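You operate a simulated robot arm through the tools that you are given. There is no shell and no other tool. Be economical: measure what you need, move in short steps, check, and stop when the job is done.

You run a simulated two-armed robot. Do the job below in one go: nothing can be reset, and whatever is moved stays where it is left.

## Task
Take the orange rubber block from the plate with the green nest and put it on the red pallet. Then take the yellow steel block and put it on the shelf under the short fixture bench. Then take the teal steel block and put it on the top shelf. Then fetch the rubber pad and set it on the packing bench. Then fetch the pad and set it on the deck of the raised pallet. Then take the yellow foam pad from the short fixture bench and leave it on the green square. Then close the blocks drawer. Then take the orange steel block and put it on top of the red case. Then take the purple spacer on the service shelf and put it away on the bench with a teal top. Then put the alloy offcut from the steel tool bench on the shelf under the grey bench with the basin. Then shut the chips drawer. Keep to this order. Set down upright: yellow foam pad, purple spacer, alloy offcut.

Only the result counts: the job must be done as asked and must still hold three seconds after the hand-in. Knocking over, shifting, dropping, spilling or breaking anything else fails it.

## Robot
Two 6-joint arms with fingered hands on one trunk, on a base that drives. Base frame: it is fixed to the floor where the robot stands at the start and does not move with it; the origin is under the middle of the robot, x ahead of it, y to its left, z up. Readings come in mm, rad, newtons and seconds.
The left shoulder is at the start at [70, 168, 1450], the right one opposite. Places, roughly: alloy offcut (6x6x8 cm) [-2000, -5200, 900]; bench with a teal top [5300, 7700, 800]; blocks drawer [2600, 5600, 600]; chips drawer [-2200, 8200, 600]; deck of the raised pallet [2400, 3300, 700]; green square [5300, 100, 800]; orange steel block (5x8x4 cm) [-2400, -5100, 900]; packing bench [3300, -4900, 800]; pad (11x5x4 cm) [5200, 500, 800]; purple spacer (3x5x5 cm) [-12500, -1600, 900]; red case (15x8x5 cm) [-100, -4700, 900]; red pallet [1100, 300, 600]; rubber pad (12x6x4 cm) [4900, -1000, 400]; shelf under the grey bench with the basin [0, -4600, 300]; shelf under the short fixture bench [5100, 2700, 300]; teal steel block (5x8x4 cm) [5000, -900, 400]; top shelf [1200, 1600, 1200]; yellow foam pad (4x4x8 cm) [5300, 2200, 900]; yellow steel block (8x5x5 cm) [4900, -700, 400]. Payload 4 kg a hand.
Tool frame (each hand has its own): the origin (TCP) lies between the finger pads and is the grasp point; the fingertips stand 26 mm ahead of it; z points along the fingers, y is the line along which they close. The gripper opens to 132 mm. The gripper's body begins 73 mm behind the TCP. The gripper is a hand of 3 fingers: y runs from the thumb to the fingers, the wrist lies at [0, 0, -224] in the tool frame, and closing takes about 1.5 s.
Orientation is that of the tool frame in the base frame, as [roll, pitch, yaw] about the fixed x, y, z axes, in that order (R = Rz(yaw) Ry(pitch) Rx(roll)). With the fingers straight down and closing along the base's y, the tool's x points along the base's -x, its y along +y and its z along -z.

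## Interface
- The arms move only by the tool step_arm. It takes "left_deltas", "right_deltas" or both (then of equal length, played together; a hand with none holds still); each is a list of rows, each a list of 3 entries, a list of its own where there are three numbers: the shift along the tool's x, y, z in mm, then the turn, a rotation vector about the tool's x, y, z in degrees, then the closure in counts, from 0 (fully open) to 255 (shut). In form: [[[tx, ty, tz], [ax, ay, az], fingers], ...]. A call has 1 to 10 rows; each row shifts and turns the commanded pose from where the row before left it, along the tool's axes as they then stand. A row lasts 0.2 s, in which the tool goes at most 50 mm and 0.15 rad; a call with a longer step from one row to the next is refused whole, and so is a gripper value outside its range. Where a pose cannot be reached the arm comes as near as it can. A force on the tool above 40 N (or 10 N above the force at the start of the call, whichever is more), or a blocked arm, ends the call early, and 0.2 s more pass. Each finger travels about 108 mm/s and halts on what it meets, pressing with about 30 N; the grip force reading is that of the motor and also rises with nothing between the fingers. The clock runs only during rows and for 0.2 s after the last one: add rows that do not move to give the fingers time. It gives the time, the measured TCP pose, the force on the tool (base axes), the opening and the grip force at its end, in the units of the frame above (readings bear some noise), with the torque about the TCP (base axes, N m) and any sound that the robot's microphone picked up, and new pictures: "show" is both (left out), scene, wrist or none (wrist: the cameras of the hands that moved).
- Cameras (640 x 400 px; columns grow to the right, rows downward): "scene" is now at [118.6, -11.5, 1656.8]; the picture's right is [-0.08, -1.00, 0.00], its down [-0.89, 0.07, -0.45] and it looks along [0.45, -0.04, -0.89] (base axes); focal length 282 px, centre (320, 200). "left" rides on the left gripper at [-62, 3, -92] in its tool frame; the picture's right is [-0.05, -1.00, 0.00], its down [0.83, -0.04, -0.56] and it looks along [0.55, -0.03, 0.83] (tool axes); focal length 230 px, centre (320, 200). "right" rides on the right gripper at [61, 3, -92] in its tool frame; the picture's right is [-0.05, 1.00, 0.00], its down [-0.83, -0.04, -0.56] and it looks along [-0.55, -0.03, 0.83] (tool axes); focal length 230 px, centre (320, 200). There is no depth. A picture from a camera that has moved, and an enlarged one, comes with that camera's place and axes in the base frame and with its lens. The place of the scene camera against the robot may be out by one fixed shift of up to 25 mm in any direction.
- move_column(by): slides the trunk up (or, below 0, down) by that many mm; the arms and the scene camera ride with it, the base frame stays. It gives what a move gives, with no picture.
- roll_base(legs): drives the robot by 1 to 6 legs, each [ahead, left, turn to the left] in mm, mm and rad, along the robot's own axes; the way and the turn of a leg run together, so that a leg with both is an arc; at most 1500 mm and 3.142 rad a leg. The arms and the cameras ride along, it lands a little off, and it stops where it bumps. It gives what a move gives, and a new picture of the scene camera.
- hand_shape(shape, hand): the hand has 3 fingers and takes this shape, open, in about a second: jaw (thumb against the fingers, like two jaws); tri (thumb and two fingers); tip (a fingertip pinch); poke (one finger out to press); point (the index stretched); flat (the hand flat); cup (the hand cupped); fist (a fist). The gripper value then closes the fingers along that shape, each until it touches; the sizes above hold for jaw. It gives what a move gives, with no picture.
- head_to(pan, tilt): turns the head with the scene camera to pan (to the left, within 1.501 rad either way) and tilt (down, from -0.506 to 1.204), counted from straight ahead of the robot. It gives what a move gives, and a new picture of the scene camera.
- enlarge(camera, box): a new picture of the part [left, top, right, bottom] of that camera's present view, enlarged. The clock stands still meanwhile.
- hand_in(): hands the job in; it is judged then, once.

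Work in short steps. Places have to be worked out from the pictures, the camera data and where the tool is seen: move nearer, look again, correct. Check each grasp and each placing, and mend what went wrong. You have 525 turns and 360 pictures in all, those below and enlarged ones among them. Open the grippers and draw the arms clear of the work before you hand the job in, unless the task says otherwise; then end with one line.

The tools are called after "Emit:" as name(argument=value, ...) on one line, values as JSON. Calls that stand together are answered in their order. step_arm: Moves the arms, as the interface text tells. Its arguments: {"type":"object","properties":{"left_deltas":{"type":"array","items":{"type":"array"}},"right_deltas":{"type":"array","items":{"type":"array"}},"show":{"type":"string","enum":["both","scene","wrist","none"]}},"required":[]} The other tools are called the same way: move_column (by) slides the trunk up or down; hand_shape (shape, hand) gives the hand a shape; roll_base (legs) drives the base; head_to (pan, tilt) turns the head that bears the scene camera; enlarge (camera, box) takes an enlarged picture of a part of a camera's view; hand_in () hands the job in.

At the start:

```text
t: 0.0
left_position: [552.3, 310.7, 1052.2]
left_ee_rot: [3.141, 0.0, 3.14]
left_contact_force: [-0.3, 0.6, 0.6]
left_moment: [0.0, -0.02, 0.02]
left_grip_width: 131.9
left_grasp_force: 0.1
left_shape: jaw
right_position: [401.0, -197.1, 1019.7]
right_ee_rot: [-3.14, 0.001, 3.141]
right_contact_force: [-0.8, -0.2, -0.2]
right_moment: [0.0, 0.01, 0.03]
right_grip_width: 132.0
right_grasp_force: 0.1
right_shape: jaw
trunk travel left (down, up): [-895.0, 45.0]
robot x, y, heading: [0.2, 0.0, 0.001]
head pan, tilt: [-0.084, 1.101]
```

scene: 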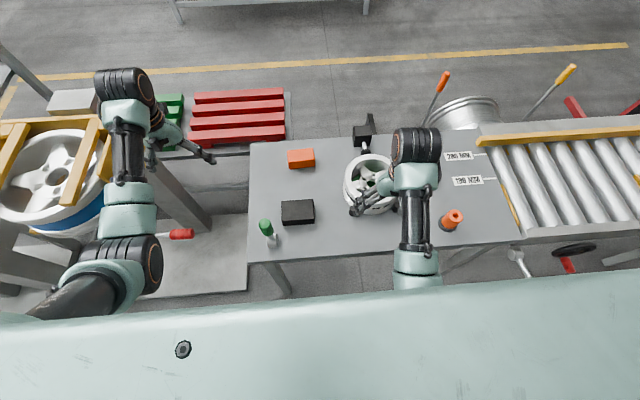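
right: 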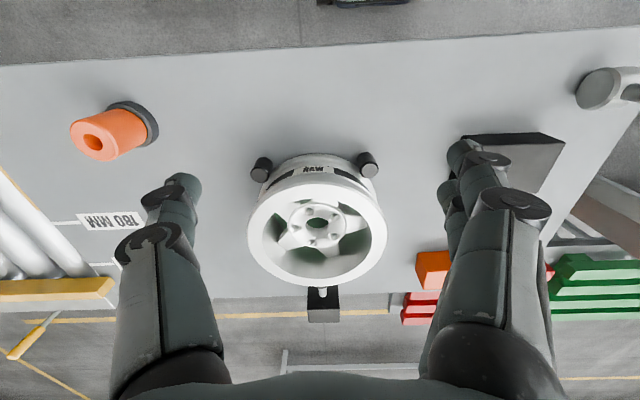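
left: 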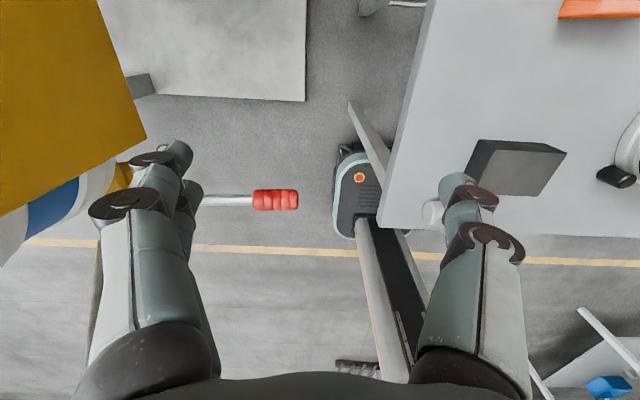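

The scene view shows a table with an orange block, a black block and a wheel in a nest, with the red pallet beyond. I'll enlarge it to identify the plate with the green nest.

Emit:
enlarge(camera="scene", box=[140, 70, 540, 290])

Emit:
head_to(pan=0.0, tilt=0.6)

```text
1.60 times, centred on (340, 180) of scene
camera zoom: at [118.6, -11.5, 1656.8], right [-0.08, -1.0, 0.0], down [-0.89, 0.07, -0.45], along [0.45, -0.04, -0.89], focal length 452 px, centre (288, 232)
```

zoom: 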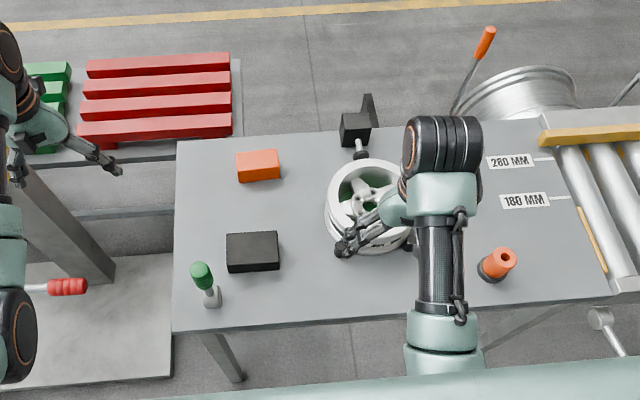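

```text
t: 0.9
left_position: [551.8, 310.8, 1052.3]
left_ee_rot: [3.141, -0.002, -3.141]
left_contact_force: [1.1, 0.2, 0.8]
left_moment: [-0.04, -0.01, 0.02]
left_grip_width: 132.1
left_grasp_force: 0.0
left_shape: jaw
right_position: [402.9, -196.2, 1020.2]
right_ee_rot: [3.14, 0.002, 3.141]
right_contact_force: [0.6, -1.6, -0.4]
right_moment: [-0.02, -0.04, 0.0]
right_grip_width: 131.8
right_grasp_force: 0.1
right_shape: jaw
trunk travel left (down, up): [-895.0, 45.0]
robot x, y, heading: [0.5, 0.3, -0.002]
head pan, tilt: [0.0, 0.6]
camera scene: at [144.2, -6.2, 1695.5], right [0.0, -1.0, 0.0], down [-0.57, 0.0, -0.82], along [0.82, 0.0, -0.57], focal length 282 px, centre (320, 200)
```

scene: 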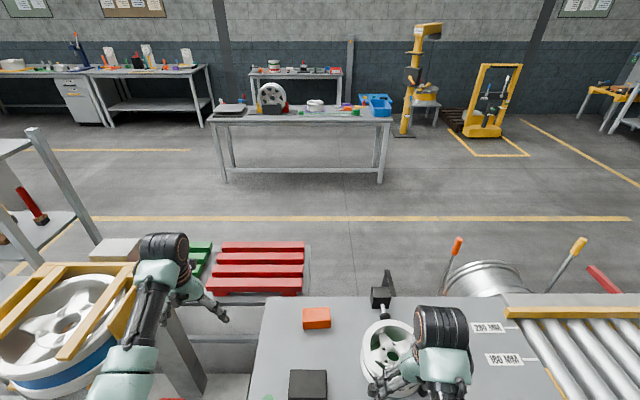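

Table top appears to be at z≈830, with the orange block near (706, 5). I look left and right to learn the layout around before acting.

Emit:
head_to(pan=0.7, tilt=0.8)

Emit:
head_to(pan=-0.9, tilt=0.6)

Emit:
head_to(pan=0.2, tilt=1.2)

```text
t: 2.0
left_position: [552.1, 311.4, 1052.6]
left_ee_rot: [-3.141, 0.0, -3.141]
left_contact_force: [0.1, 0.5, 0.2]
left_moment: [0.01, 0.0, -0.02]
left_grip_width: 131.9
left_grasp_force: 0.0
left_shape: jaw
right_position: [402.7, -196.4, 1021.5]
right_ee_rot: [3.141, 0.003, 3.141]
right_contact_force: [-0.2, 0.3, 0.2]
right_moment: [0.0, -0.02, -0.03]
right_grip_width: 132.1
right_grasp_force: 0.0
right_shape: jaw
trunk travel left (down, up): [-895.0, 45.0]
robot x, y, heading: [0.3, -1.1, 0.005]
head pan, tilt: [0.7, 0.799]
camera scene: at [117.6, 45.7, 1678.7], right [0.64, -0.77, 0.0], down [-0.55, -0.46, -0.7], along [0.53, 0.45, -0.72], focal length 282 px, centre (320, 200)
```

scene: 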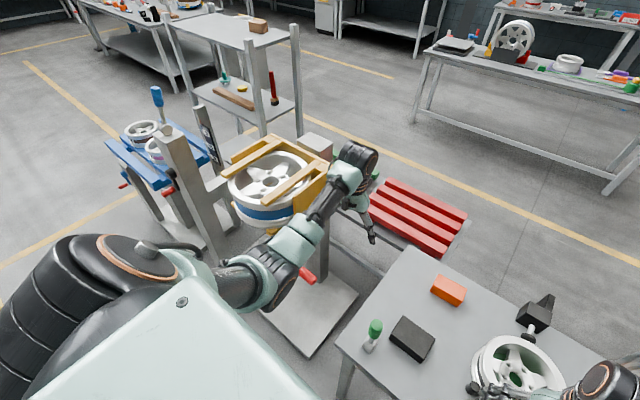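

```text
t: 3.7
left_position: [552.2, 311.0, 1052.7]
left_ee_rot: [-3.141, 0.0, 3.141]
left_contact_force: [-0.5, -0.1, 0.2]
left_moment: [0.01, -0.04, -0.03]
left_grip_width: 131.9
left_grasp_force: 0.0
left_shape: jaw
right_position: [402.5, -196.4, 1019.6]
right_ee_rot: [3.141, 0.001, -3.141]
right_contact_force: [0.4, 0.3, 0.9]
right_moment: [-0.02, 0.0, 0.01]
right_grip_width: 131.9
right_grasp_force: 0.2
right_shape: jaw
trunk travel left (down, up): [-895.0, 45.0]
robot x, y, heading: [0.7, 1.6, 0.002]
head pan, tilt: [-0.901, 0.6]
camera scene: at [110.8, -75.4, 1695.6], right [-0.78, -0.62, 0.0], down [-0.35, 0.44, -0.82], along [0.51, -0.65, -0.57], focal length 282 px, centre (320, 200)
```

scene: 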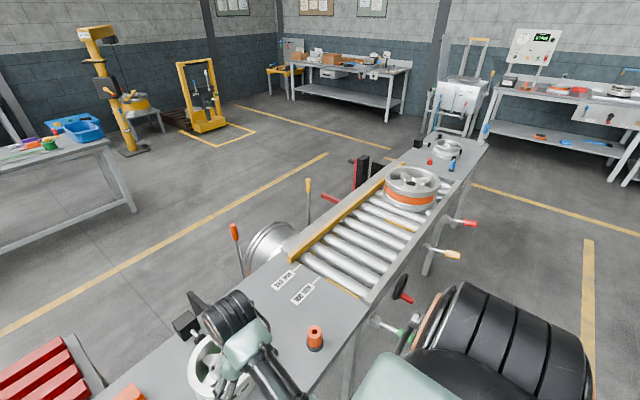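

```text
t: 5.0
left_position: [553.3, 310.6, 1051.9]
left_ee_rot: [-3.141, 0.0, 3.14]
left_contact_force: [0.3, -0.7, -0.1]
left_moment: [0.01, 0.0, 0.0]
left_grip_width: 132.1
left_grasp_force: 0.1
left_shape: jaw
right_position: [402.6, -196.5, 1020.4]
right_ee_rot: [3.141, 0.001, 3.141]
right_contact_force: [-0.6, 0.2, 1.3]
right_moment: [-0.01, -0.05, 0.01]
right_grip_width: 131.9
right_grasp_force: 0.1
right_shape: jaw
trunk travel left (down, up): [-895.0, 45.0]
robot x, y, heading: [3.9, 1.9, 0.003]
head pan, tilt: [0.201, 1.201]
camera scene: at [110.7, 4.9, 1651.0], right [0.2, -0.98, 0.0], down [-0.91, -0.19, -0.36], along [0.36, 0.07, -0.93], focal length 282 px, centre (320, 200)
```

scene: 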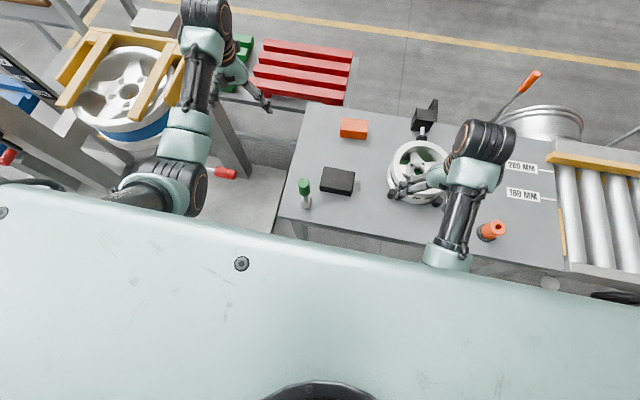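

Layout understood: wheel sits in the nest on the plate at z≈830, red pallet beyond to the left. I move the left hand over the block and look with its wrist camera.

Emit:
step_arm(left_deltas=[[[-15, -44, 0], [0, 0, 0], 0], [[-15, -44, 0], [0, 0, 0], 0], [[-15, -44, 0], [0, 0, 0], 0], [[-15, -44, 0], [0, 0, 0], 0], [[-15, -44, 0], [0, 0, 0], 0], [[-15, -44, 0], [0, 0, 0], 0], [[-15, -40, 0], [0, 0, 0], 0]])

```text
t: 6.6
left_position: [643.5, 15.0, 1057.4]
left_ee_rot: [-3.141, 0.002, -3.141]
left_contact_force: [-0.6, 0.0, 0.4]
left_moment: [0.0, 0.02, 0.0]
left_grip_width: 132.1
left_grasp_force: 0.1
left_shape: jaw
left hand out of reach, approached as far as the arm can: row 7
right_position: [402.5, -198.2, 1020.1]
right_ee_rot: [-3.141, 0.001, -3.142]
right_contact_force: [0.1, -0.3, 0.2]
right_moment: [0.0, 0.0, 0.04]
right_grip_width: 131.8
right_grasp_force: 0.1
right_shape: jaw
trunk travel left (down, up): [-895.0, 45.0]
robot x, y, heading: [-1.5, -4.1, 0.003]
head pan, tilt: [0.201, 1.201]
camera scene: at [110.7, 3.4, 1650.9], right [0.2, -0.98, 0.0], down [-0.91, -0.19, -0.36], along [0.35, 0.07, -0.93], focal length 282 px, centre (320, 200)
camera left: at [703.6, 18.8, 1149.9], right [0.05, -1.0, 0.0], down [-0.83, -0.04, 0.55], along [-0.55, -0.03, -0.83], focal length 230 px, centre (320, 200)
```

scene: 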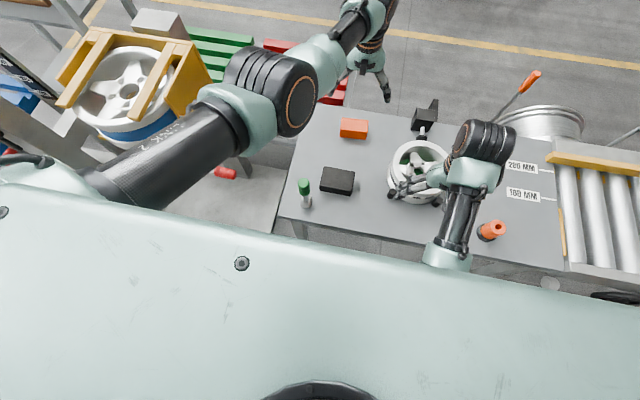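
left: 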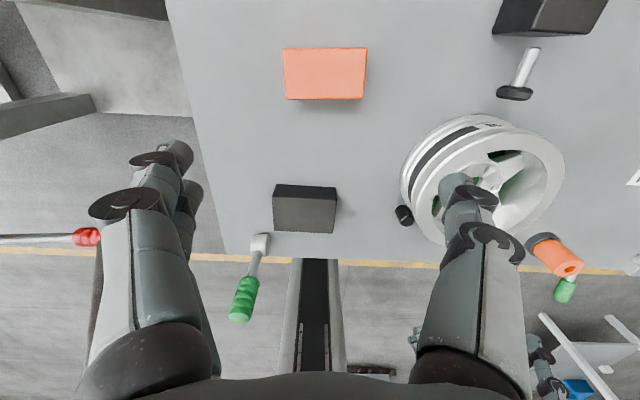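

Left arm is near its reach limit (about 620 mm from the shoulder), so the trunk has to come down. First I raise both hands clear.

Emit:
step_arm(left_deltas=[[[15, -2, -45], [0, 0, 0], 0], [[15, -2, -45], [0, 0, 0], 0], [[15, -2, -45], [0, 0, 0], 0], [[10, 0, -45], [0, 0, 0], 0], [[10, 0, -45], [0, 0, 0], 0], [[10, 0, -45], [0, 0, 0], 0]], right_deltas=[[[10, -8, -48], [0, 0, 0], 0], [[10, -8, -48], [0, 0, 0], 0], [[10, -8, -48], [0, 0, 0], 0], [[10, -8, -48], [0, 0, 0], 0], [[10, -8, -48], [0, 0, 0], 0], [[10, -8, -48], [0, 0, 0], 0]], show="none")

Emit:
move_column(by=-330)

```text
t: 7.3
left_position: [627.7, 31.5, 1147.4]
left_ee_rot: [3.132, 0.001, -3.127]
left_contact_force: [0.4, 0.4, -0.2]
left_moment: [0.03, -0.02, -0.01]
left_grip_width: 132.0
left_grasp_force: 0.0
left_shape: jaw
left hand out of reach, approached as far as the arm can: row 2, 3
right_position: [382.5, -245.6, 1040.8]
right_ee_rot: [-2.942, 0.025, -3.129]
right_contact_force: [-0.2, 0.5, 0.8]
right_moment: [0.02, 0.0, 0.01]
right_grip_width: 131.7
right_grasp_force: 0.0
right_shape: jaw
right hand out of reach, approached as far as the arm can: row 1, 2, 3
trunk travel left (down, up): [-895.0, 45.0]
robot x, y, heading: [3.1, 3.8, -0.004]
head pan, tilt: [0.201, 1.201]
stopped in row 3 (right hand): the arm was blocked; the commanded pose is now the measured one
```

```text
t: 9.1
left_position: [627.5, 32.4, 957.9]
left_ee_rot: [3.132, 0.002, -3.127]
left_contact_force: [-1.4, 0.6, -0.5]
left_moment: [-0.03, -0.01, 0.01]
left_grip_width: 131.8
left_grasp_force: 0.1
left_shape: jaw
right_position: [383.6, -248.5, 859.2]
right_ee_rot: [-2.941, 0.038, -3.128]
right_contact_force: [-2.7, -2.2, 10.7]
right_moment: [0.79, 0.23, 0.13]
right_grip_width: 131.9
right_grasp_force: 0.0
right_shape: jaw
trunk travel left (down, up): [-708.0, 232.0]
robot x, y, heading: [6.2, -0.8, 0.0]
head pan, tilt: [0.201, 1.201]
stopped: the force on the tool passed its limit (the readings are from after the stop); the commanded pose is now the measured one
```

The right arm was blocked from rising, and the column descent then brought the right hand onto something. I raise the trunk back straight away and look.

Emit:
move_column(by=150)

Emit:
head_to(pan=-0.2, tilt=1.1)

```text
t: 10.9
left_position: [627.0, 30.8, 1107.6]
left_ee_rot: [3.132, 0.0, -3.127]
left_contact_force: [0.1, -0.4, 0.4]
left_moment: [-0.03, 0.01, 0.0]
left_grip_width: 131.7
left_grasp_force: 0.0
left_shape: jaw
right_position: [384.6, -248.0, 1007.7]
right_ee_rot: [-2.941, 0.033, -3.131]
right_contact_force: [0.7, 0.2, 0.3]
right_moment: [-0.01, 0.0, -0.01]
right_grip_width: 132.2
right_grasp_force: 0.1
right_shape: jaw
trunk travel left (down, up): [-858.0, 82.0]
robot x, y, heading: [1.8, 2.5, 0.001]
head pan, tilt: [0.201, 1.201]
```

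```text
t: 11.7
left_position: [627.4, 31.4, 1107.8]
left_ee_rot: [3.132, 0.0, -3.128]
left_contact_force: [-0.6, 0.2, 0.0]
left_moment: [0.02, 0.01, 0.02]
left_grip_width: 131.9
left_grasp_force: 0.1
left_shape: jaw
right_position: [384.7, -247.0, 1009.1]
right_ee_rot: [-2.94, 0.035, -3.129]
right_contact_force: [0.0, -0.1, 0.4]
right_moment: [0.02, 0.0, 0.0]
right_grip_width: 131.9
right_grasp_force: 0.1
right_shape: jaw
trunk travel left (down, up): [-858.0, 82.0]
robot x, y, heading: [-1.1, 2.1, 0.0]
head pan, tilt: [-0.201, 1.1]
camera scene: at [117.8, -18.9, 1619.6], right [-0.2, -0.98, 0.0], down [-0.87, 0.18, -0.45], along [0.44, -0.09, -0.89], focal length 282 px, centre (320, 200)
```

scene: 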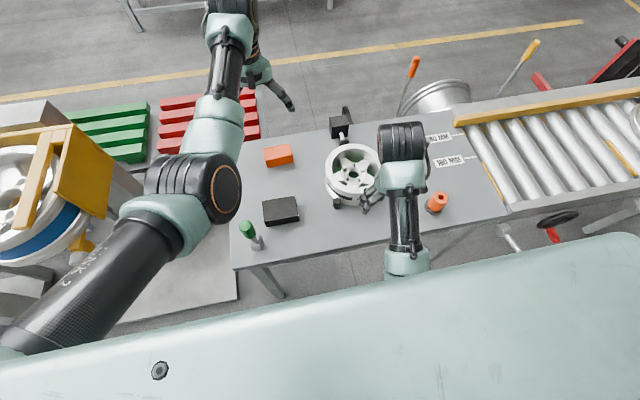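

Nothing looks disturbed; the hand apparently touched near z≈833. Rather than lowering the trunk I'll drive 100 mm forward (torso is well short of the table edge) which gives reach.

Emit:
roll_base(legs=[[100, 0, 0]])

```text
t: 12.9
left_position: [722.7, 31.1, 1110.3]
left_ee_rot: [3.133, 0.003, -3.125]
left_contact_force: [-0.9, 0.2, -0.1]
left_moment: [0.0, 0.0, -0.02]
left_grip_width: 132.0
left_grasp_force: 0.0
left_shape: jaw
right_position: [479.6, -245.9, 1009.1]
right_ee_rot: [-2.94, 0.039, -3.127]
right_contact_force: [-0.9, -0.9, 0.3]
right_moment: [0.04, 0.0, -0.02]
right_grip_width: 132.0
right_grasp_force: 0.0
right_shape: jaw
trunk travel left (down, up): [-858.0, 82.0]
robot x, y, heading: [98.1, 1.3, 0.003]
head pan, tilt: [-0.201, 1.1]
camera scene: at [210.5, -18.7, 1620.0], right [-0.2, -0.98, 0.0], down [-0.87, 0.18, -0.46], along [0.45, -0.09, -0.89], focal length 282 px, centre (320, 200)
```

scene: 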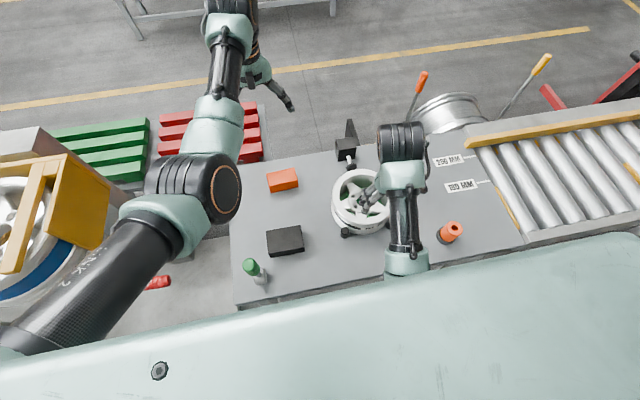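

Drive was clean. Now lower the left hand over the block to z≈950 and look.

Emit:
step_arm(left_deltas=[[[10, -5, 40], [0, 0, 0], 0], [[10, -5, 40], [0, 0, 0], 0], [[10, -5, 40], [0, 0, 0], 0], [[10, -5, 40], [0, 0, 0], 0]], show="wrist")

```text
t: 14.1
left_position: [709.4, 49.4, 955.0]
left_ee_rot: [3.095, 0.034, -3.086]
left_contact_force: [0.1, 0.3, 1.2]
left_moment: [-0.03, 0.04, -0.05]
left_grip_width: 132.1
left_grasp_force: 0.1
left_shape: jaw
right_position: [482.2, -246.8, 1008.4]
right_ee_rot: [-2.941, 0.034, -3.128]
right_contact_force: [0.1, 0.4, 0.3]
right_moment: [0.01, 0.03, 0.01]
right_grip_width: 132.0
right_grasp_force: 0.1
right_shape: jaw
trunk travel left (down, up): [-858.0, 82.0]
robot x, y, heading: [97.0, -2.0, 0.005]
head pan, tilt: [-0.201, 1.1]
stopped in row 4 (left hand): the arm was blocked; the commanded pose is now the measured one
camera left: at [766.0, 52.1, 1048.4], right [0.11, -0.99, -0.04], down [-0.84, -0.12, 0.52], along [-0.53, -0.02, -0.85], focal length 230 px, centre (320, 200)
```

left: 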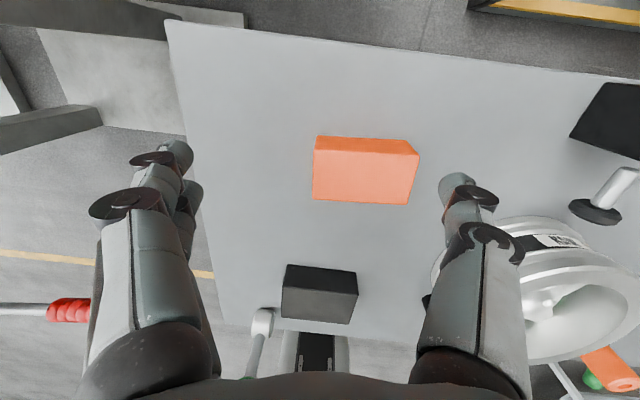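

The arm blocks when reaching across the centreline. I'll raise the left hand again and turn the robot 0.3 rad right so the block lies to its left.

Emit:
step_arm(left_deltas=[[[-5, 0, -45], [0, 0, 0], 0], [[0, 0, -45], [0, 0, 0], 0], [[0, 0, -45], [0, 0, 0], 0]], show="none")

Emit:
enlarge(camera="left", box=[160, 0, 640, 300])

```text
t: 14.9
left_position: [718.5, 63.3, 1082.0]
left_ee_rot: [3.077, 0.029, -3.064]
left_contact_force: [-0.4, -0.4, -0.5]
left_moment: [0.01, -0.03, 0.02]
left_grip_width: 132.1
left_grasp_force: 0.1
left_shape: jaw
left hand out of reach, approached as far as the arm can: row 3
right_position: [482.7, -245.5, 1007.6]
right_ee_rot: [-2.94, 0.032, -3.128]
right_contact_force: [-0.2, -0.3, -0.8]
right_moment: [0.0, -0.01, 0.01]
right_grip_width: 131.9
right_grasp_force: 0.0
right_shape: jaw
trunk travel left (down, up): [-858.0, 82.0]
robot x, y, heading: [95.5, 1.4, 0.0]
head pan, tilt: [-0.201, 1.1]
```

```text
1.33 times, centred on (400, 150) of left
camera zoom: at [776.3, 66.0, 1175.7], right [0.13, -0.99, -0.06], down [-0.84, -0.14, 0.53], along [-0.53, -0.02, -0.85], focal length 307 px, centre (213, 267)
```

zoom: 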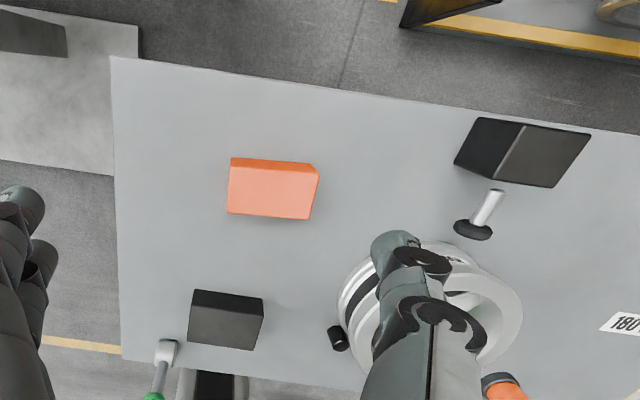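

Triangulated block top centre ≈ (682, 11, 859), about 9×5 cm with the long side along y. Turning right 0.3 rad.

Emit:
roll_base(legs=[[0, 0, -0.3]])

```text
t: 16.4
left_position: [704.7, -96.0, 1087.4]
left_ee_rot: [3.074, 0.041, 2.949]
left_contact_force: [-0.9, 0.4, 0.5]
left_moment: [-0.02, -0.03, -0.01]
left_grip_width: 131.8
left_grasp_force: 0.1
left_shape: jaw
right_position: [388.9, -334.4, 1009.7]
right_ee_rot: [-2.943, 0.035, 2.885]
right_contact_force: [0.6, -0.2, 0.8]
right_moment: [-0.01, -0.01, 0.01]
right_grip_width: 131.9
right_grasp_force: 0.1
right_shape: jaw
trunk travel left (down, up): [-858.0, 82.0]
robot x, y, heading: [84.0, 6.5, -0.264]
head pan, tilt: [-0.201, 1.1]
stopped in leg 1: the robot was blocked; the commanded pose is now the measured one
camera scene: at [193.9, -41.4, 1619.8], right [-0.45, -0.89, 0.0], down [-0.79, 0.4, -0.46], along [0.41, -0.21, -0.89], focal length 282 px, centre (320, 200)
```

scene: 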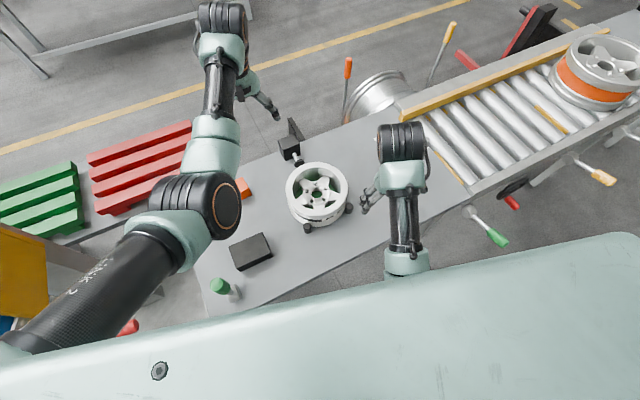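

Base was blocked at −0.264 rad (left the block at a good bearing). Move the left hand above the block, squaring it up, and check whether the table is still as before.

Emit:
step_arm(left_deltas=[[[12, 25, 10], [0.95, 0.6, -2.7], 0], [[11, 25, 10], [0.95, 0.6, -2.7], 0], [[10, 25, 10], [0.95, 0.6, -2.7], 0], [[8, 25, 10], [0.95, 0.6, -2.7], 0], [[0, 0, 30], [0, 0, 0], 0]], show="wrist")

```text
t: 17.6
left_position: [678.5, 9.9, 1021.0]
left_ee_rot: [-3.137, 0.001, 3.137]
left_contact_force: [0.9, 0.0, -0.7]
left_moment: [-0.02, -0.02, 0.0]
left_grip_width: 132.0
left_grasp_force: 0.0
left_shape: jaw
right_position: [391.4, -333.7, 1008.3]
right_ee_rot: [-2.94, 0.035, 2.883]
right_contact_force: [-1.4, 0.6, 0.0]
right_moment: [-0.06, -0.01, 0.0]
right_grip_width: 132.0
right_grasp_force: 0.1
right_shape: jaw
trunk travel left (down, up): [-858.0, 82.0]
robot x, y, heading: [85.2, 6.5, -0.269]
head pan, tilt: [-0.201, 1.1]
camera left: at [737.7, 13.1, 1112.7], right [0.05, -1.0, 0.01], down [-0.83, -0.04, 0.55], along [-0.55, -0.03, -0.83], focal length 230 px, centre (320, 200)
```

left: 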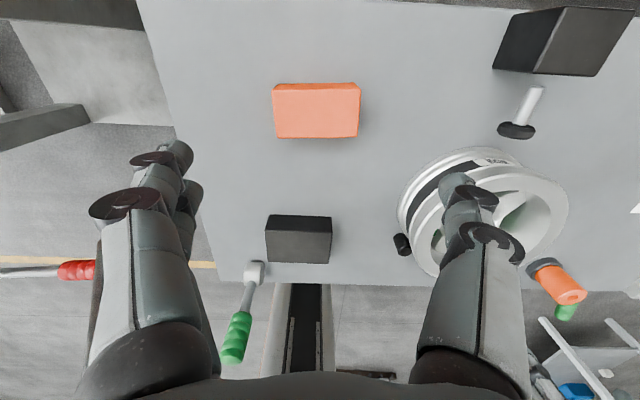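

The block is at (680, 12), unchanged; it fits between the fingers along y. Descend to z≈855.

Emit:
step_arm(left_deltas=[[[0, 0, 42], [0, 0, 0], 0], [[0, 1, 42], [0, 0, 0], 0], [[0, 1, 40], [0, 0, 0], 0], [[0, 0, 25], [0, 0, 0], 0], [[0, 0, 15], [0, 0, 0], 0]], show="wrist")

```text
t: 18.8
left_position: [682.2, 10.8, 853.7]
left_ee_rot: [-3.134, 0.001, 3.139]
left_contact_force: [-0.7, -0.1, 0.1]
left_moment: [-0.02, 0.0, -0.01]
left_grip_width: 132.1
left_grasp_force: 0.1
left_shape: jaw
right_position: [391.8, -333.6, 1008.5]
right_ee_rot: [-2.941, 0.033, 2.885]
right_contact_force: [0.5, -0.4, 0.5]
right_moment: [-0.03, -0.04, 0.01]
right_grip_width: 131.8
right_grasp_force: 0.0
right_shape: jaw
trunk travel left (down, up): [-858.0, 82.0]
robot x, y, heading: [86.5, 4.9, -0.269]
head pan, tilt: [-0.201, 1.1]
camera left: at [741.1, 13.0, 946.1], right [0.05, -1.0, 0.01], down [-0.83, -0.04, 0.55], along [-0.55, -0.03, -0.83], focal length 230 px, centre (320, 200)
```

left: 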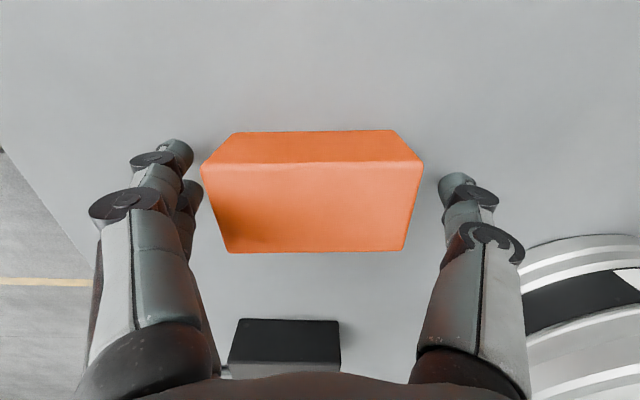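

Block is between the fingers with clearance on both sides. Closing.

Emit:
step_arm(left_deltas=[[[0, 0, 0], [0, 0, 0], 120], [[0, 0, 0], [0, 0, 0], 255], [[0, 0, 0], [0, 0, 0], 255], [[0, 0, 0], [0, 0, 0], 255], [[0, 0, 0], [0, 0, 0], 255], [[0, 0, 0], [0, 0, 0], 255], [[0, 0, -30], [0, 0, 0], 255], [[0, 0, -40], [0, 0, 0], 255]], show="wrist")

```text
t: 20.6
left_position: [678.1, 8.1, 924.4]
left_ee_rot: [-3.139, 0.0, 3.139]
left_contact_force: [0.2, 0.8, -2.0]
left_moment: [-0.03, -0.01, -0.01]
left_grip_width: 85.4
left_grasp_force: 29.9
left_shape: jaw
right_position: [390.8, -333.8, 1008.5]
right_ee_rot: [-2.939, 0.033, 2.883]
right_contact_force: [0.2, 0.5, 0.4]
right_moment: [-0.01, -0.02, 0.01]
right_grip_width: 132.0
right_grasp_force: 0.0
right_shape: jaw
trunk travel left (down, up): [-858.0, 82.0]
robot x, y, heading: [84.4, 4.5, -0.27]
head pan, tilt: [-0.201, 1.1]
camera left: at [738.3, 12.7, 1017.0], right [0.05, -1.0, 0.01], down [-0.83, -0.04, 0.55], along [-0.55, -0.03, -0.83], focal length 230 px, centre (320, 200)
```

left: 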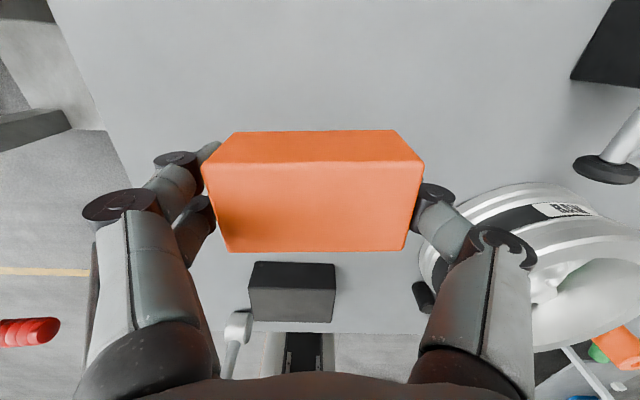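

Block held (width 85 mm). I raise it, then back away from the table to find a route to the red pallet.

Emit:
step_arm(left_deltas=[[[15, 0, -45], [0, 0, 0], 255], [[15, 0, -45], [0, 0, 0], 255], [[15, 0, -25], [0, 0, 0], 255], [[15, 10, 0], [0, 0, 0], 255]], show="none")

Emit:
roll_base(legs=[[-100, 0, 0.26], [-500, 0, 0]])

Emit:
head_to(pan=1.4, tilt=0.4)

```text
t: 21.6
left_position: [639.6, 24.4, 1037.4]
left_ee_rot: [3.134, 0.04, -3.135]
left_contact_force: [-0.2, 1.0, -2.1]
left_moment: [-0.03, -0.03, 0.01]
left_grip_width: 85.8
left_grasp_force: 30.0
left_shape: jaw
left hand out of reach, approached as far as the arm can: row 3, 4
right_position: [390.9, -333.4, 1008.4]
right_ee_rot: [-2.942, 0.033, 2.884]
right_contact_force: [-0.8, 0.0, 0.7]
right_moment: [-0.01, 0.01, -0.02]
right_grip_width: 132.0
right_grasp_force: 0.0
right_shape: jaw
trunk travel left (down, up): [-858.0, 82.0]
robot x, y, heading: [87.6, 4.7, -0.272]
head pan, tilt: [-0.201, 1.1]
```

```text
t: 25.5
left_position: [16.8, 188.6, 1028.6]
left_ee_rot: [3.122, 0.027, -2.867]
left_contact_force: [0.7, -0.8, -2.1]
left_moment: [0.0, 0.0, -0.04]
left_grip_width: 85.4
left_grasp_force: 29.7
left_shape: jaw
right_position: [-122.9, -227.4, 1007.5]
right_ee_rot: [-2.941, 0.034, -3.13]
right_contact_force: [-0.2, -0.2, -0.4]
right_moment: [-0.03, 0.0, -0.01]
right_grip_width: 132.0
right_grasp_force: 0.0
right_shape: jaw
trunk travel left (down, up): [-858.0, 82.0]
robot x, y, heading: [-506.9, 22.5, -0.001]
head pan, tilt: [-0.201, 1.1]
camera scene: at [-387.9, 2.3, 1619.4], right [-0.2, -0.98, 0.0], down [-0.87, 0.18, -0.45], along [0.44, -0.09, -0.89], focal length 282 px, centre (320, 200)
```

scene: 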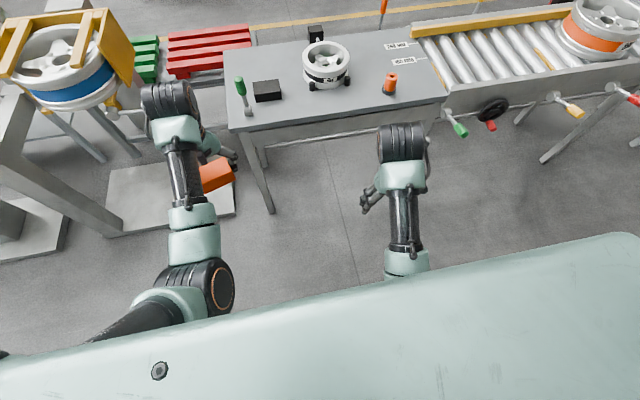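

```text
t: 27.1
left_position: [16.2, 188.1, 1029.3]
left_ee_rot: [3.12, 0.028, -2.864]
left_contact_force: [0.4, 0.2, -1.1]
left_moment: [-0.01, 0.0, 0.0]
left_grip_width: 85.2
left_grasp_force: 30.1
left_shape: jaw
right_position: [-122.7, -226.3, 1008.8]
right_ee_rot: [-2.94, 0.035, -3.131]
right_contact_force: [0.4, 0.6, 0.9]
right_moment: [0.03, -0.01, 0.02]
right_grip_width: 131.9
right_grasp_force: 0.1
right_shape: jaw
trunk travel left (down, up): [-858.0, 82.0]
robot x, y, heading: [-505.3, 21.1, 0.002]
head pan, tilt: [1.4, 0.4]
camera scene: at [-435.1, 106.2, 1676.4], right [0.98, -0.17, 0.0], down [-0.07, -0.38, -0.92], along [0.16, 0.91, -0.39], focal length 282 px, centre (320, 200)
```

scene: 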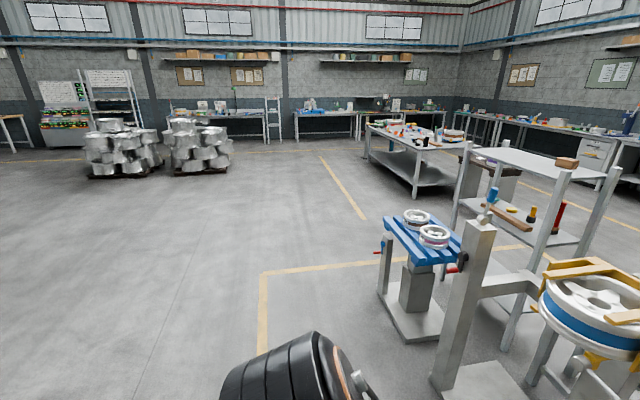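

The hall to the left is open. I'll drive sideways to y≈2400 and look ahead for the passage between the shelf rack and the raised pallet.

Emit:
roll_base(legs=[[0, 1300, 0], [0, 1100, 0]])

Emit:
head_to(pan=-0.2, tilt=0.5)

```text
t: 38.9
left_position: [-6.9, 2580.7, 1028.7]
left_ee_rot: [3.122, 0.03, -2.858]
left_contact_force: [0.3, 0.5, -1.6]
left_moment: [-0.01, 0.01, 0.02]
left_grip_width: 85.3
left_grasp_force: 30.0
left_shape: jaw
right_position: [-142.8, 2164.7, 1007.6]
right_ee_rot: [-2.941, 0.034, -3.126]
right_contact_force: [0.2, -0.1, 0.1]
right_moment: [-0.01, 0.0, 0.0]
right_grip_width: 132.1
right_grasp_force: 0.0
right_shape: jaw
trunk travel left (down, up): [-858.0, 82.0]
robot x, y, heading: [-525.5, 2412.6, 0.0]
head pan, tilt: [1.4, 0.4]
camera scene: at [-457.4, 2494.7, 1676.5], right [0.99, -0.17, 0.0], down [-0.07, -0.38, -0.92], along [0.15, 0.91, -0.39], focal length 282 px, centre (320, 200)
```

scene: 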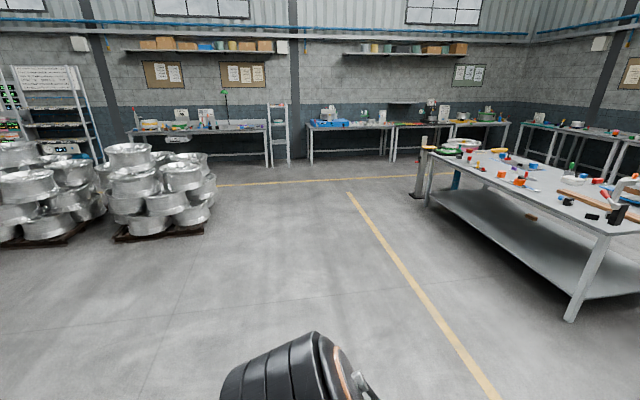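

```text
t: 40.5
left_position: [-5.7, 2580.7, 1029.2]
left_ee_rot: [3.122, 0.029, -2.859]
left_contact_force: [-0.3, -0.7, -1.9]
left_moment: [-0.02, 0.01, 0.01]
left_grip_width: 85.5
left_grasp_force: 29.5
left_shape: jaw
right_position: [-143.4, 2164.3, 1008.3]
right_ee_rot: [-2.94, 0.033, -3.127]
right_contact_force: [0.1, -0.2, -0.9]
right_moment: [0.02, 0.03, -0.02]
right_grip_width: 131.9
right_grasp_force: 0.0
right_shape: jaw
trunk travel left (down, up): [-858.0, 82.0]
robot x, y, heading: [-528.2, 2412.9, 0.005]
head pan, tilt: [-0.201, 0.499]
camera scene: at [-383.6, 2386.2, 1667.3], right [-0.2, -0.98, 0.0], down [-0.47, 0.09, -0.88], along [0.86, -0.17, -0.48], focal length 282 px, centre (320, 200)
```

scene: 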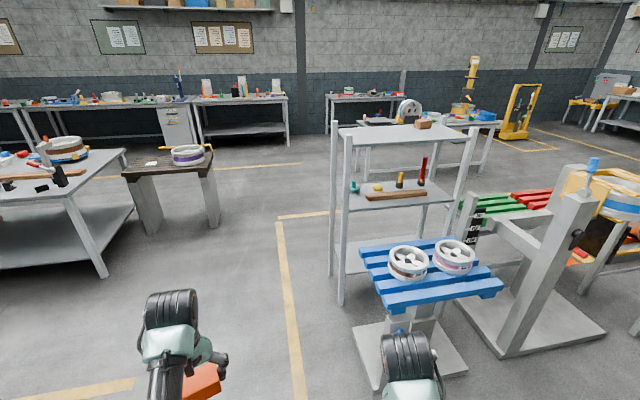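

Passage between shelf rack (y≤1960) and raised pallet (y≥3000) is clear. Drive through to x≈1850 and then right to y≈300.

Emit:
roll_base(legs=[[1200, 50, 0], [1180, 0, 0], [0, -1100, 0], [0, -1050, 0]])

```text
t: 62.5
left_position: [2304.4, 442.2, 1028.8]
left_ee_rot: [3.121, 0.029, -2.93]
left_contact_force: [-0.7, -0.2, -2.7]
left_moment: [-0.04, -0.01, 0.0]
left_grip_width: 85.4
left_grasp_force: 30.2
left_shape: jaw
right_position: [2138.4, 36.5, 1009.0]
right_ee_rot: [-2.942, 0.034, 3.088]
right_contact_force: [-0.5, 0.7, 0.1]
right_moment: [-0.01, -0.01, -0.03]
right_grip_width: 131.7
right_grasp_force: 0.1
right_shape: jaw
trunk travel left (down, up): [-858.0, 82.0]
robot x, y, heading: [1770.2, 308.6, -0.066]
head pan, tilt: [-0.201, 0.499]
camera scene: at [1915.1, 275.0, 1667.3], right [-0.26, -0.96, 0.0], down [-0.46, 0.13, -0.88], along [0.85, -0.23, -0.48], focal length 282 px, centre (320, 200)
```

scene: 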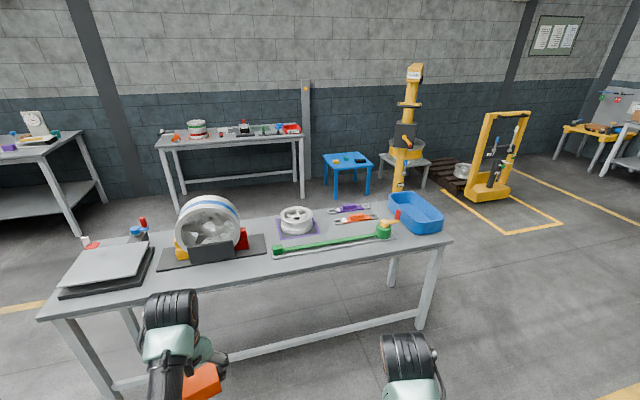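

Clear on this side; bench is ~1200 mm off. Turn round to face the red pallet.

Emit:
roll_base(legs=[[0, 0, 3.142]])

Emit:
head_to(pan=0.1, tilt=0.9)

```text
refused: 3.142 is not a number from -3.14159 to 3.14159
```

```text
t: 63.4
left_position: [2305.0, 441.6, 1028.7]
left_ee_rot: [3.122, 0.029, -2.929]
left_contact_force: [0.4, 0.1, -2.0]
left_moment: [0.01, 0.0, -0.02]
left_grip_width: 85.6
left_grasp_force: 30.2
left_shape: jaw
right_position: [2139.5, 35.8, 1007.7]
right_ee_rot: [-2.941, 0.033, 3.087]
right_contact_force: [1.5, -0.7, -0.1]
right_moment: [-0.02, -0.02, 0.02]
right_grip_width: 131.9
right_grasp_force: 0.0
right_shape: jaw
trunk travel left (down, up): [-858.0, 82.0]
robot x, y, heading: [1769.3, 310.1, -0.062]
head pan, tilt: [0.099, 0.901]
camera scene: at [1902.8, 300.5, 1633.5], right [0.03, -1.0, 0.0], down [-0.78, -0.03, -0.62], along [0.62, 0.02, -0.78], focal length 282 px, centre (320, 200)
```

scene: 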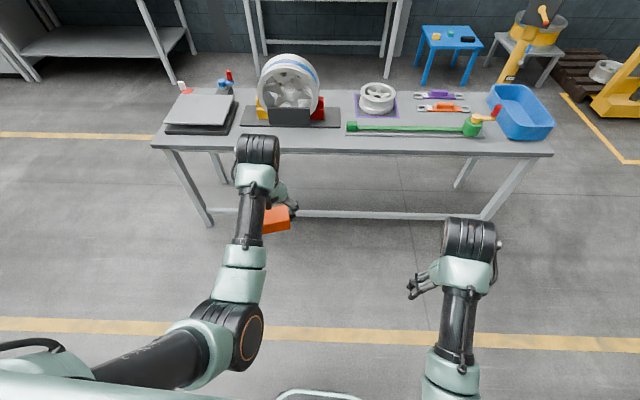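

Limit is 3.1415; turning −3.08 rad instead.

Emit:
roll_base(legs=[[0, 0, -3.08]])

```text
t: 71.0
left_position: [1248.8, 136.6, 1029.2]
left_ee_rot: [3.12, 0.028, 0.285]
left_contact_force: [0.1, 0.9, -1.3]
left_moment: [0.03, -0.01, 0.01]
left_grip_width: 85.6
left_grasp_force: 29.9
left_shape: jaw
right_position: [1385.1, 552.2, 1008.0]
right_ee_rot: [-2.94, 0.033, 0.018]
right_contact_force: [-0.1, 1.0, -1.0]
right_moment: [0.01, 0.01, -0.01]
right_grip_width: 131.9
right_grasp_force: 0.0
right_shape: jaw
trunk travel left (down, up): [-858.0, 82.0]
robot x, y, heading: [1774.3, 306.4, -3.136]
head pan, tilt: [0.099, 0.901]
camera scene: at [1651.3, 293.3, 1633.4], right [-0.1, 0.99, 0.0], down [0.78, 0.08, -0.62], along [-0.62, -0.06, -0.78], focal length 282 px, centre (320, 200)
```

scene: 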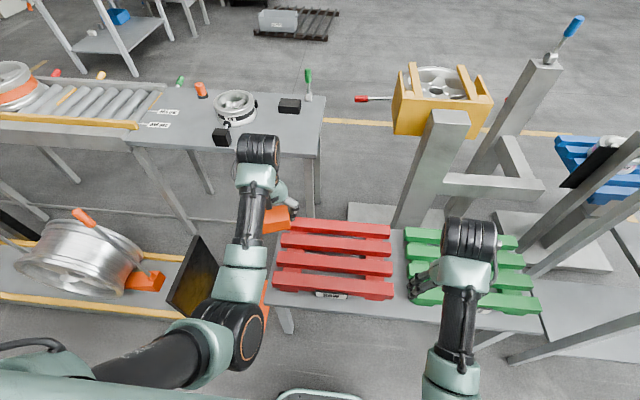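

The pallet is straight ahead, centre about (1130, 293). I rotate the held block so its long side lies across the slats and move over the pallet middle, looking with the wrist camera.

Emit:
step_arm(left_deltas=[[[0, -15, 0], [0, 0, -8.2], 255], [[0, -15, 0], [0, 0, -8.2], 255], [[0, -15, 0], [0, 0, -8.2], 255], [[0, -15, 0], [0, 0, -8.2], 255], [[0, -10, 0], [0, 0, -8.2], 255], [[0, 0, 0], [0, 0, -8.2], 255], [[0, 0, 0], [0, 0, -8.2], 255], [[0, 0, 0], [0, 0, -8.2], 255], [[0, 0, 0], [0, 0, -8.2], 255]])

```text
t: 73.1
left_position: [1234.6, 101.4, 1063.6]
left_ee_rot: [-3.052, 0.18, 1.573]
left_contact_force: [0.4, 0.2, -2.4]
left_moment: [0.0, -0.01, 0.01]
left_grip_width: 85.5
left_grasp_force: 30.2
left_shape: jaw
left hand out of reach, approached as far as the arm can: row 8, 9
right_position: [1386.7, 553.1, 1008.2]
right_ee_rot: [-2.937, 0.033, 0.016]
right_contact_force: [-0.1, -0.9, -0.7]
right_moment: [0.01, 0.01, -0.02]
right_grip_width: 132.2
right_grasp_force: 0.1
right_shape: jaw
trunk travel left (down, up): [-858.0, 82.0]
robot x, y, heading: [1770.0, 308.8, -3.134]
head pan, tilt: [0.099, 0.901]
stopped in row 9 (left hand): the arm was blocked; the commanded pose is now the measured one
camera scene: at [1651.4, 292.2, 1633.4], right [-0.1, 0.99, 0.0], down [0.78, 0.08, -0.62], along [-0.62, -0.06, -0.78], focal length 282 px, centre (320, 200)
camera left: at [1244.3, 58.4, 1164.8], right [-0.99, -0.04, 0.1], down [0.0, 0.92, 0.4], along [-0.1, 0.4, -0.91], focal length 230 px, centre (320, 200)
```

scene: 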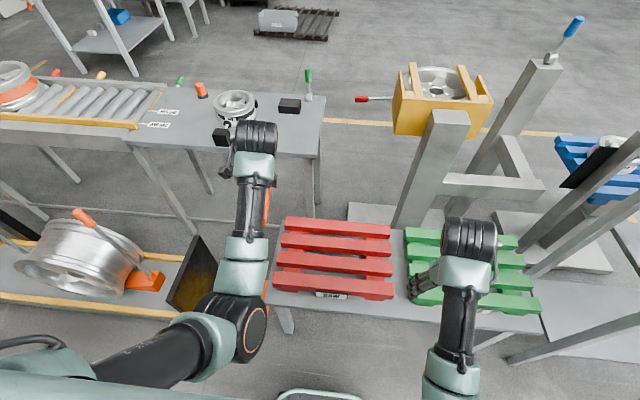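
left: 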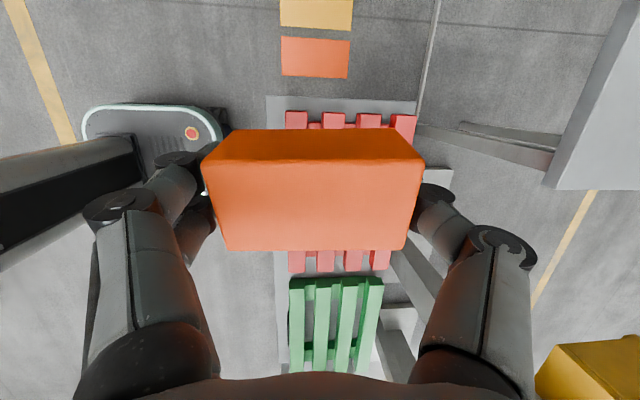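

Triangulation puts the pallet top at z≈600, spanning x 960–1265, y 87–470. Lower the trunk 300 mm, which keeps both hands above it.

Emit:
move_column(by=-290)

```text
t: 76.0
left_position: [1234.3, 104.5, 774.6]
left_ee_rot: [-3.051, 0.179, 1.572]
left_contact_force: [-0.7, -0.5, -1.7]
left_moment: [0.0, 0.03, 0.01]
left_grip_width: 85.4
left_grasp_force: 29.9
left_shape: jaw
right_position: [1384.6, 552.2, 718.4]
right_ee_rot: [-2.94, 0.032, 0.017]
right_contact_force: [0.4, 0.5, 0.0]
right_moment: [0.0, -0.02, 0.0]
right_grip_width: 131.8
right_grasp_force: 0.0
right_shape: jaw
trunk travel left (down, up): [-568.0, 372.0]
robot x, y, heading: [1770.4, 306.4, -3.141]
head pan, tilt: [0.099, 0.901]
```

Drive 110 mm forward so the left hand is at the pallet's mid x; hands stay well above.

Emit:
roll_base(legs=[[110, 0, 0]])

Emit:
step_arm(left_deltas=[[[30, 0, 0], [-1, 2, 0], 255], [[30, 0, 0], [-1, 2, 0], 255], [[30, 0, 0], [-1, 2, 0], 255], [[30, 0, 0], [-1, 2, 0], 255], [[30, 0, 0], [-1, 2, 0], 255]])

```text
t: 77.2
left_position: [1127.7, 101.9, 775.4]
left_ee_rot: [-3.052, 0.178, 1.574]
left_contact_force: [0.8, 1.0, -2.1]
left_moment: [0.02, -0.01, 0.01]
left_grip_width: 85.5
left_grasp_force: 29.8
left_shape: jaw
right_position: [1279.4, 550.7, 717.0]
right_ee_rot: [-2.941, 0.033, 0.019]
right_contact_force: [0.6, 0.5, -0.3]
right_moment: [0.01, -0.03, 0.0]
right_grip_width: 132.2
right_grasp_force: 0.0
right_shape: jaw
trunk travel left (down, up): [-568.0, 372.0]
robot x, y, heading: [1663.6, 308.9, -3.135]
head pan, tilt: [0.099, 0.901]
camera scene: at [1544.8, 292.6, 1343.4], right [-0.11, 0.99, 0.0], down [0.78, 0.08, -0.62], along [-0.62, -0.07, -0.78], focal length 282 px, centre (320, 200)
```

scene: 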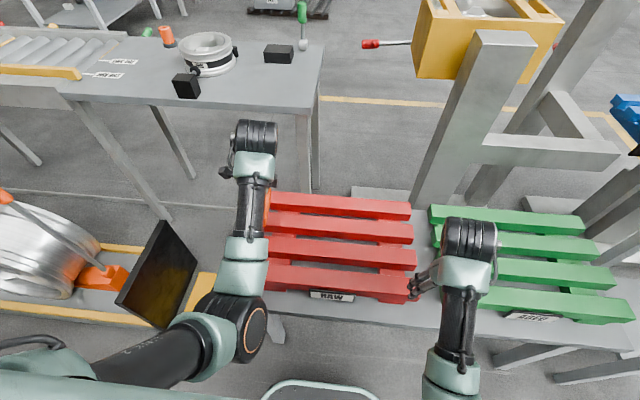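

```text
t: 78.0
left_position: [1130.1, 80.0, 789.7]
left_ee_rot: [-3.01, 0.255, 1.642]
left_contact_force: [0.0, 0.0, -2.2]
left_moment: [0.06, 0.01, -0.03]
left_grip_width: 85.8
left_grasp_force: 30.0
left_shape: jaw
left hand out of reach, approached as far as the arm can: row 1, 2, 3
right_position: [1279.0, 551.1, 717.9]
right_ee_rot: [-2.942, 0.034, 0.02]
right_contact_force: [0.2, 0.8, -0.1]
right_moment: [0.0, -0.03, 0.02]
right_grip_width: 131.9
right_grasp_force: 0.1
right_shape: jaw
trunk travel left (down, up): [-568.0, 372.0]
robot x, y, heading: [1669.3, 309.3, -3.132]
head pan, tilt: [0.099, 0.901]
stopped in row 3 (left hand): the arm was blocked; the commanded pose is now the measured one
camera scene: at [1545.5, 292.4, 1343.4], right [-0.11, 0.99, 0.0], down [0.78, 0.08, -0.62], along [-0.62, -0.07, -0.78], focal length 282 px, centre (320, 200)
camera left: at [1145.8, 45.4, 893.5], right [-0.99, -0.09, 0.14], down [-0.04, 0.94, 0.33], along [-0.16, 0.32, -0.93], focal length 230 px, centre (320, 200)
```

scene: 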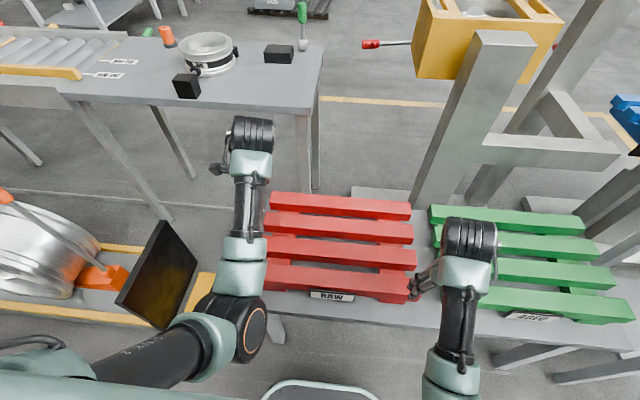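
left: 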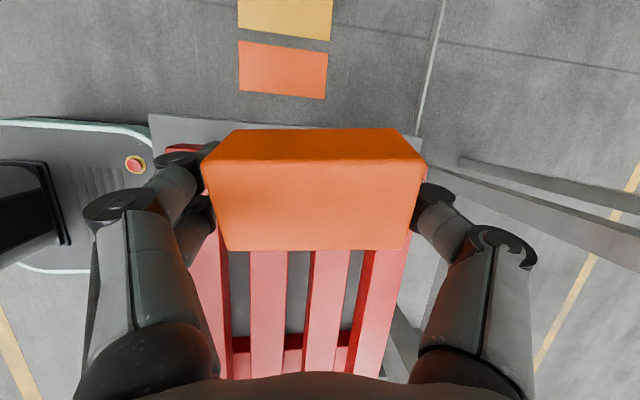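

The wrist is at a joint limit with this yaw. I'll relax the yaw by ~25° and level the hand, then move the base sideways instead.

Emit:
step_arm(left_deltas=[[[0, 0, -5], [0, 0, 7], 255], [[0, 0, 0], [0, 0, 7], 255], [[0, 0, 0], [-2, 3.6, 4], 255], [[0, 0, 0], [-2, 3.6, 4], 255], [[0, 0, 0], [-2, 3.6, 4], 255], [[0, 0, 0], [-2, 3.6, 0], 255]], show="none")

Emit:
roll_base(legs=[[0, -180, 0]])

```text
t: 79.3
left_position: [1098.0, 96.6, 738.0]
left_ee_rot: [3.025, 0.021, 1.182]
left_contact_force: [-0.3, -0.2, -1.1]
left_moment: [0.02, -0.02, -0.03]
left_grip_width: 85.4
left_grasp_force: 29.9
left_shape: jaw
left hand out of reach, approached as far as the arm can: row 3, 4, 5, 6
right_position: [1279.7, 550.8, 717.5]
right_ee_rot: [-2.941, 0.033, 0.022]
right_contact_force: [0.2, 0.3, 1.0]
right_moment: [0.0, -0.02, 0.02]
right_grip_width: 132.0
right_grasp_force: 0.0
right_shape: jaw
trunk travel left (down, up): [-568.0, 372.0]
robot x, y, heading: [1666.4, 308.1, -3.132]
head pan, tilt: [0.099, 0.901]
```

```text
t: 80.9
left_position: [1095.9, 279.9, 739.2]
left_ee_rot: [3.026, 0.026, 1.181]
left_contact_force: [-0.2, -0.3, -2.1]
left_moment: [0.01, 0.01, 0.01]
left_grip_width: 85.2
left_grasp_force: 30.0
left_shape: jaw
right_position: [1278.3, 735.0, 718.5]
right_ee_rot: [-2.941, 0.035, 0.017]
right_contact_force: [0.2, 0.4, -0.5]
right_moment: [0.0, 0.02, 0.01]
right_grip_width: 132.0
right_grasp_force: 0.0
right_shape: jaw
trunk travel left (down, up): [-568.0, 372.0]
robot x, y, heading: [1663.2, 491.4, -3.136]
head pan, tilt: [0.099, 0.901]
camera scene: at [1544.3, 475.6, 1343.4], right [-0.1, 0.99, 0.0], down [0.78, 0.08, -0.62], along [-0.62, -0.06, -0.78], focal length 282 px, centre (320, 200)
```

scene: 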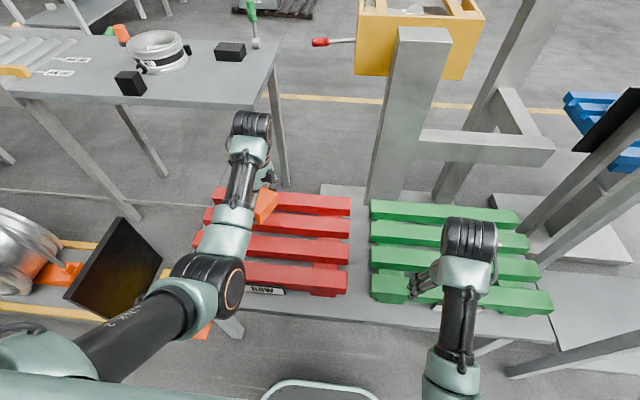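

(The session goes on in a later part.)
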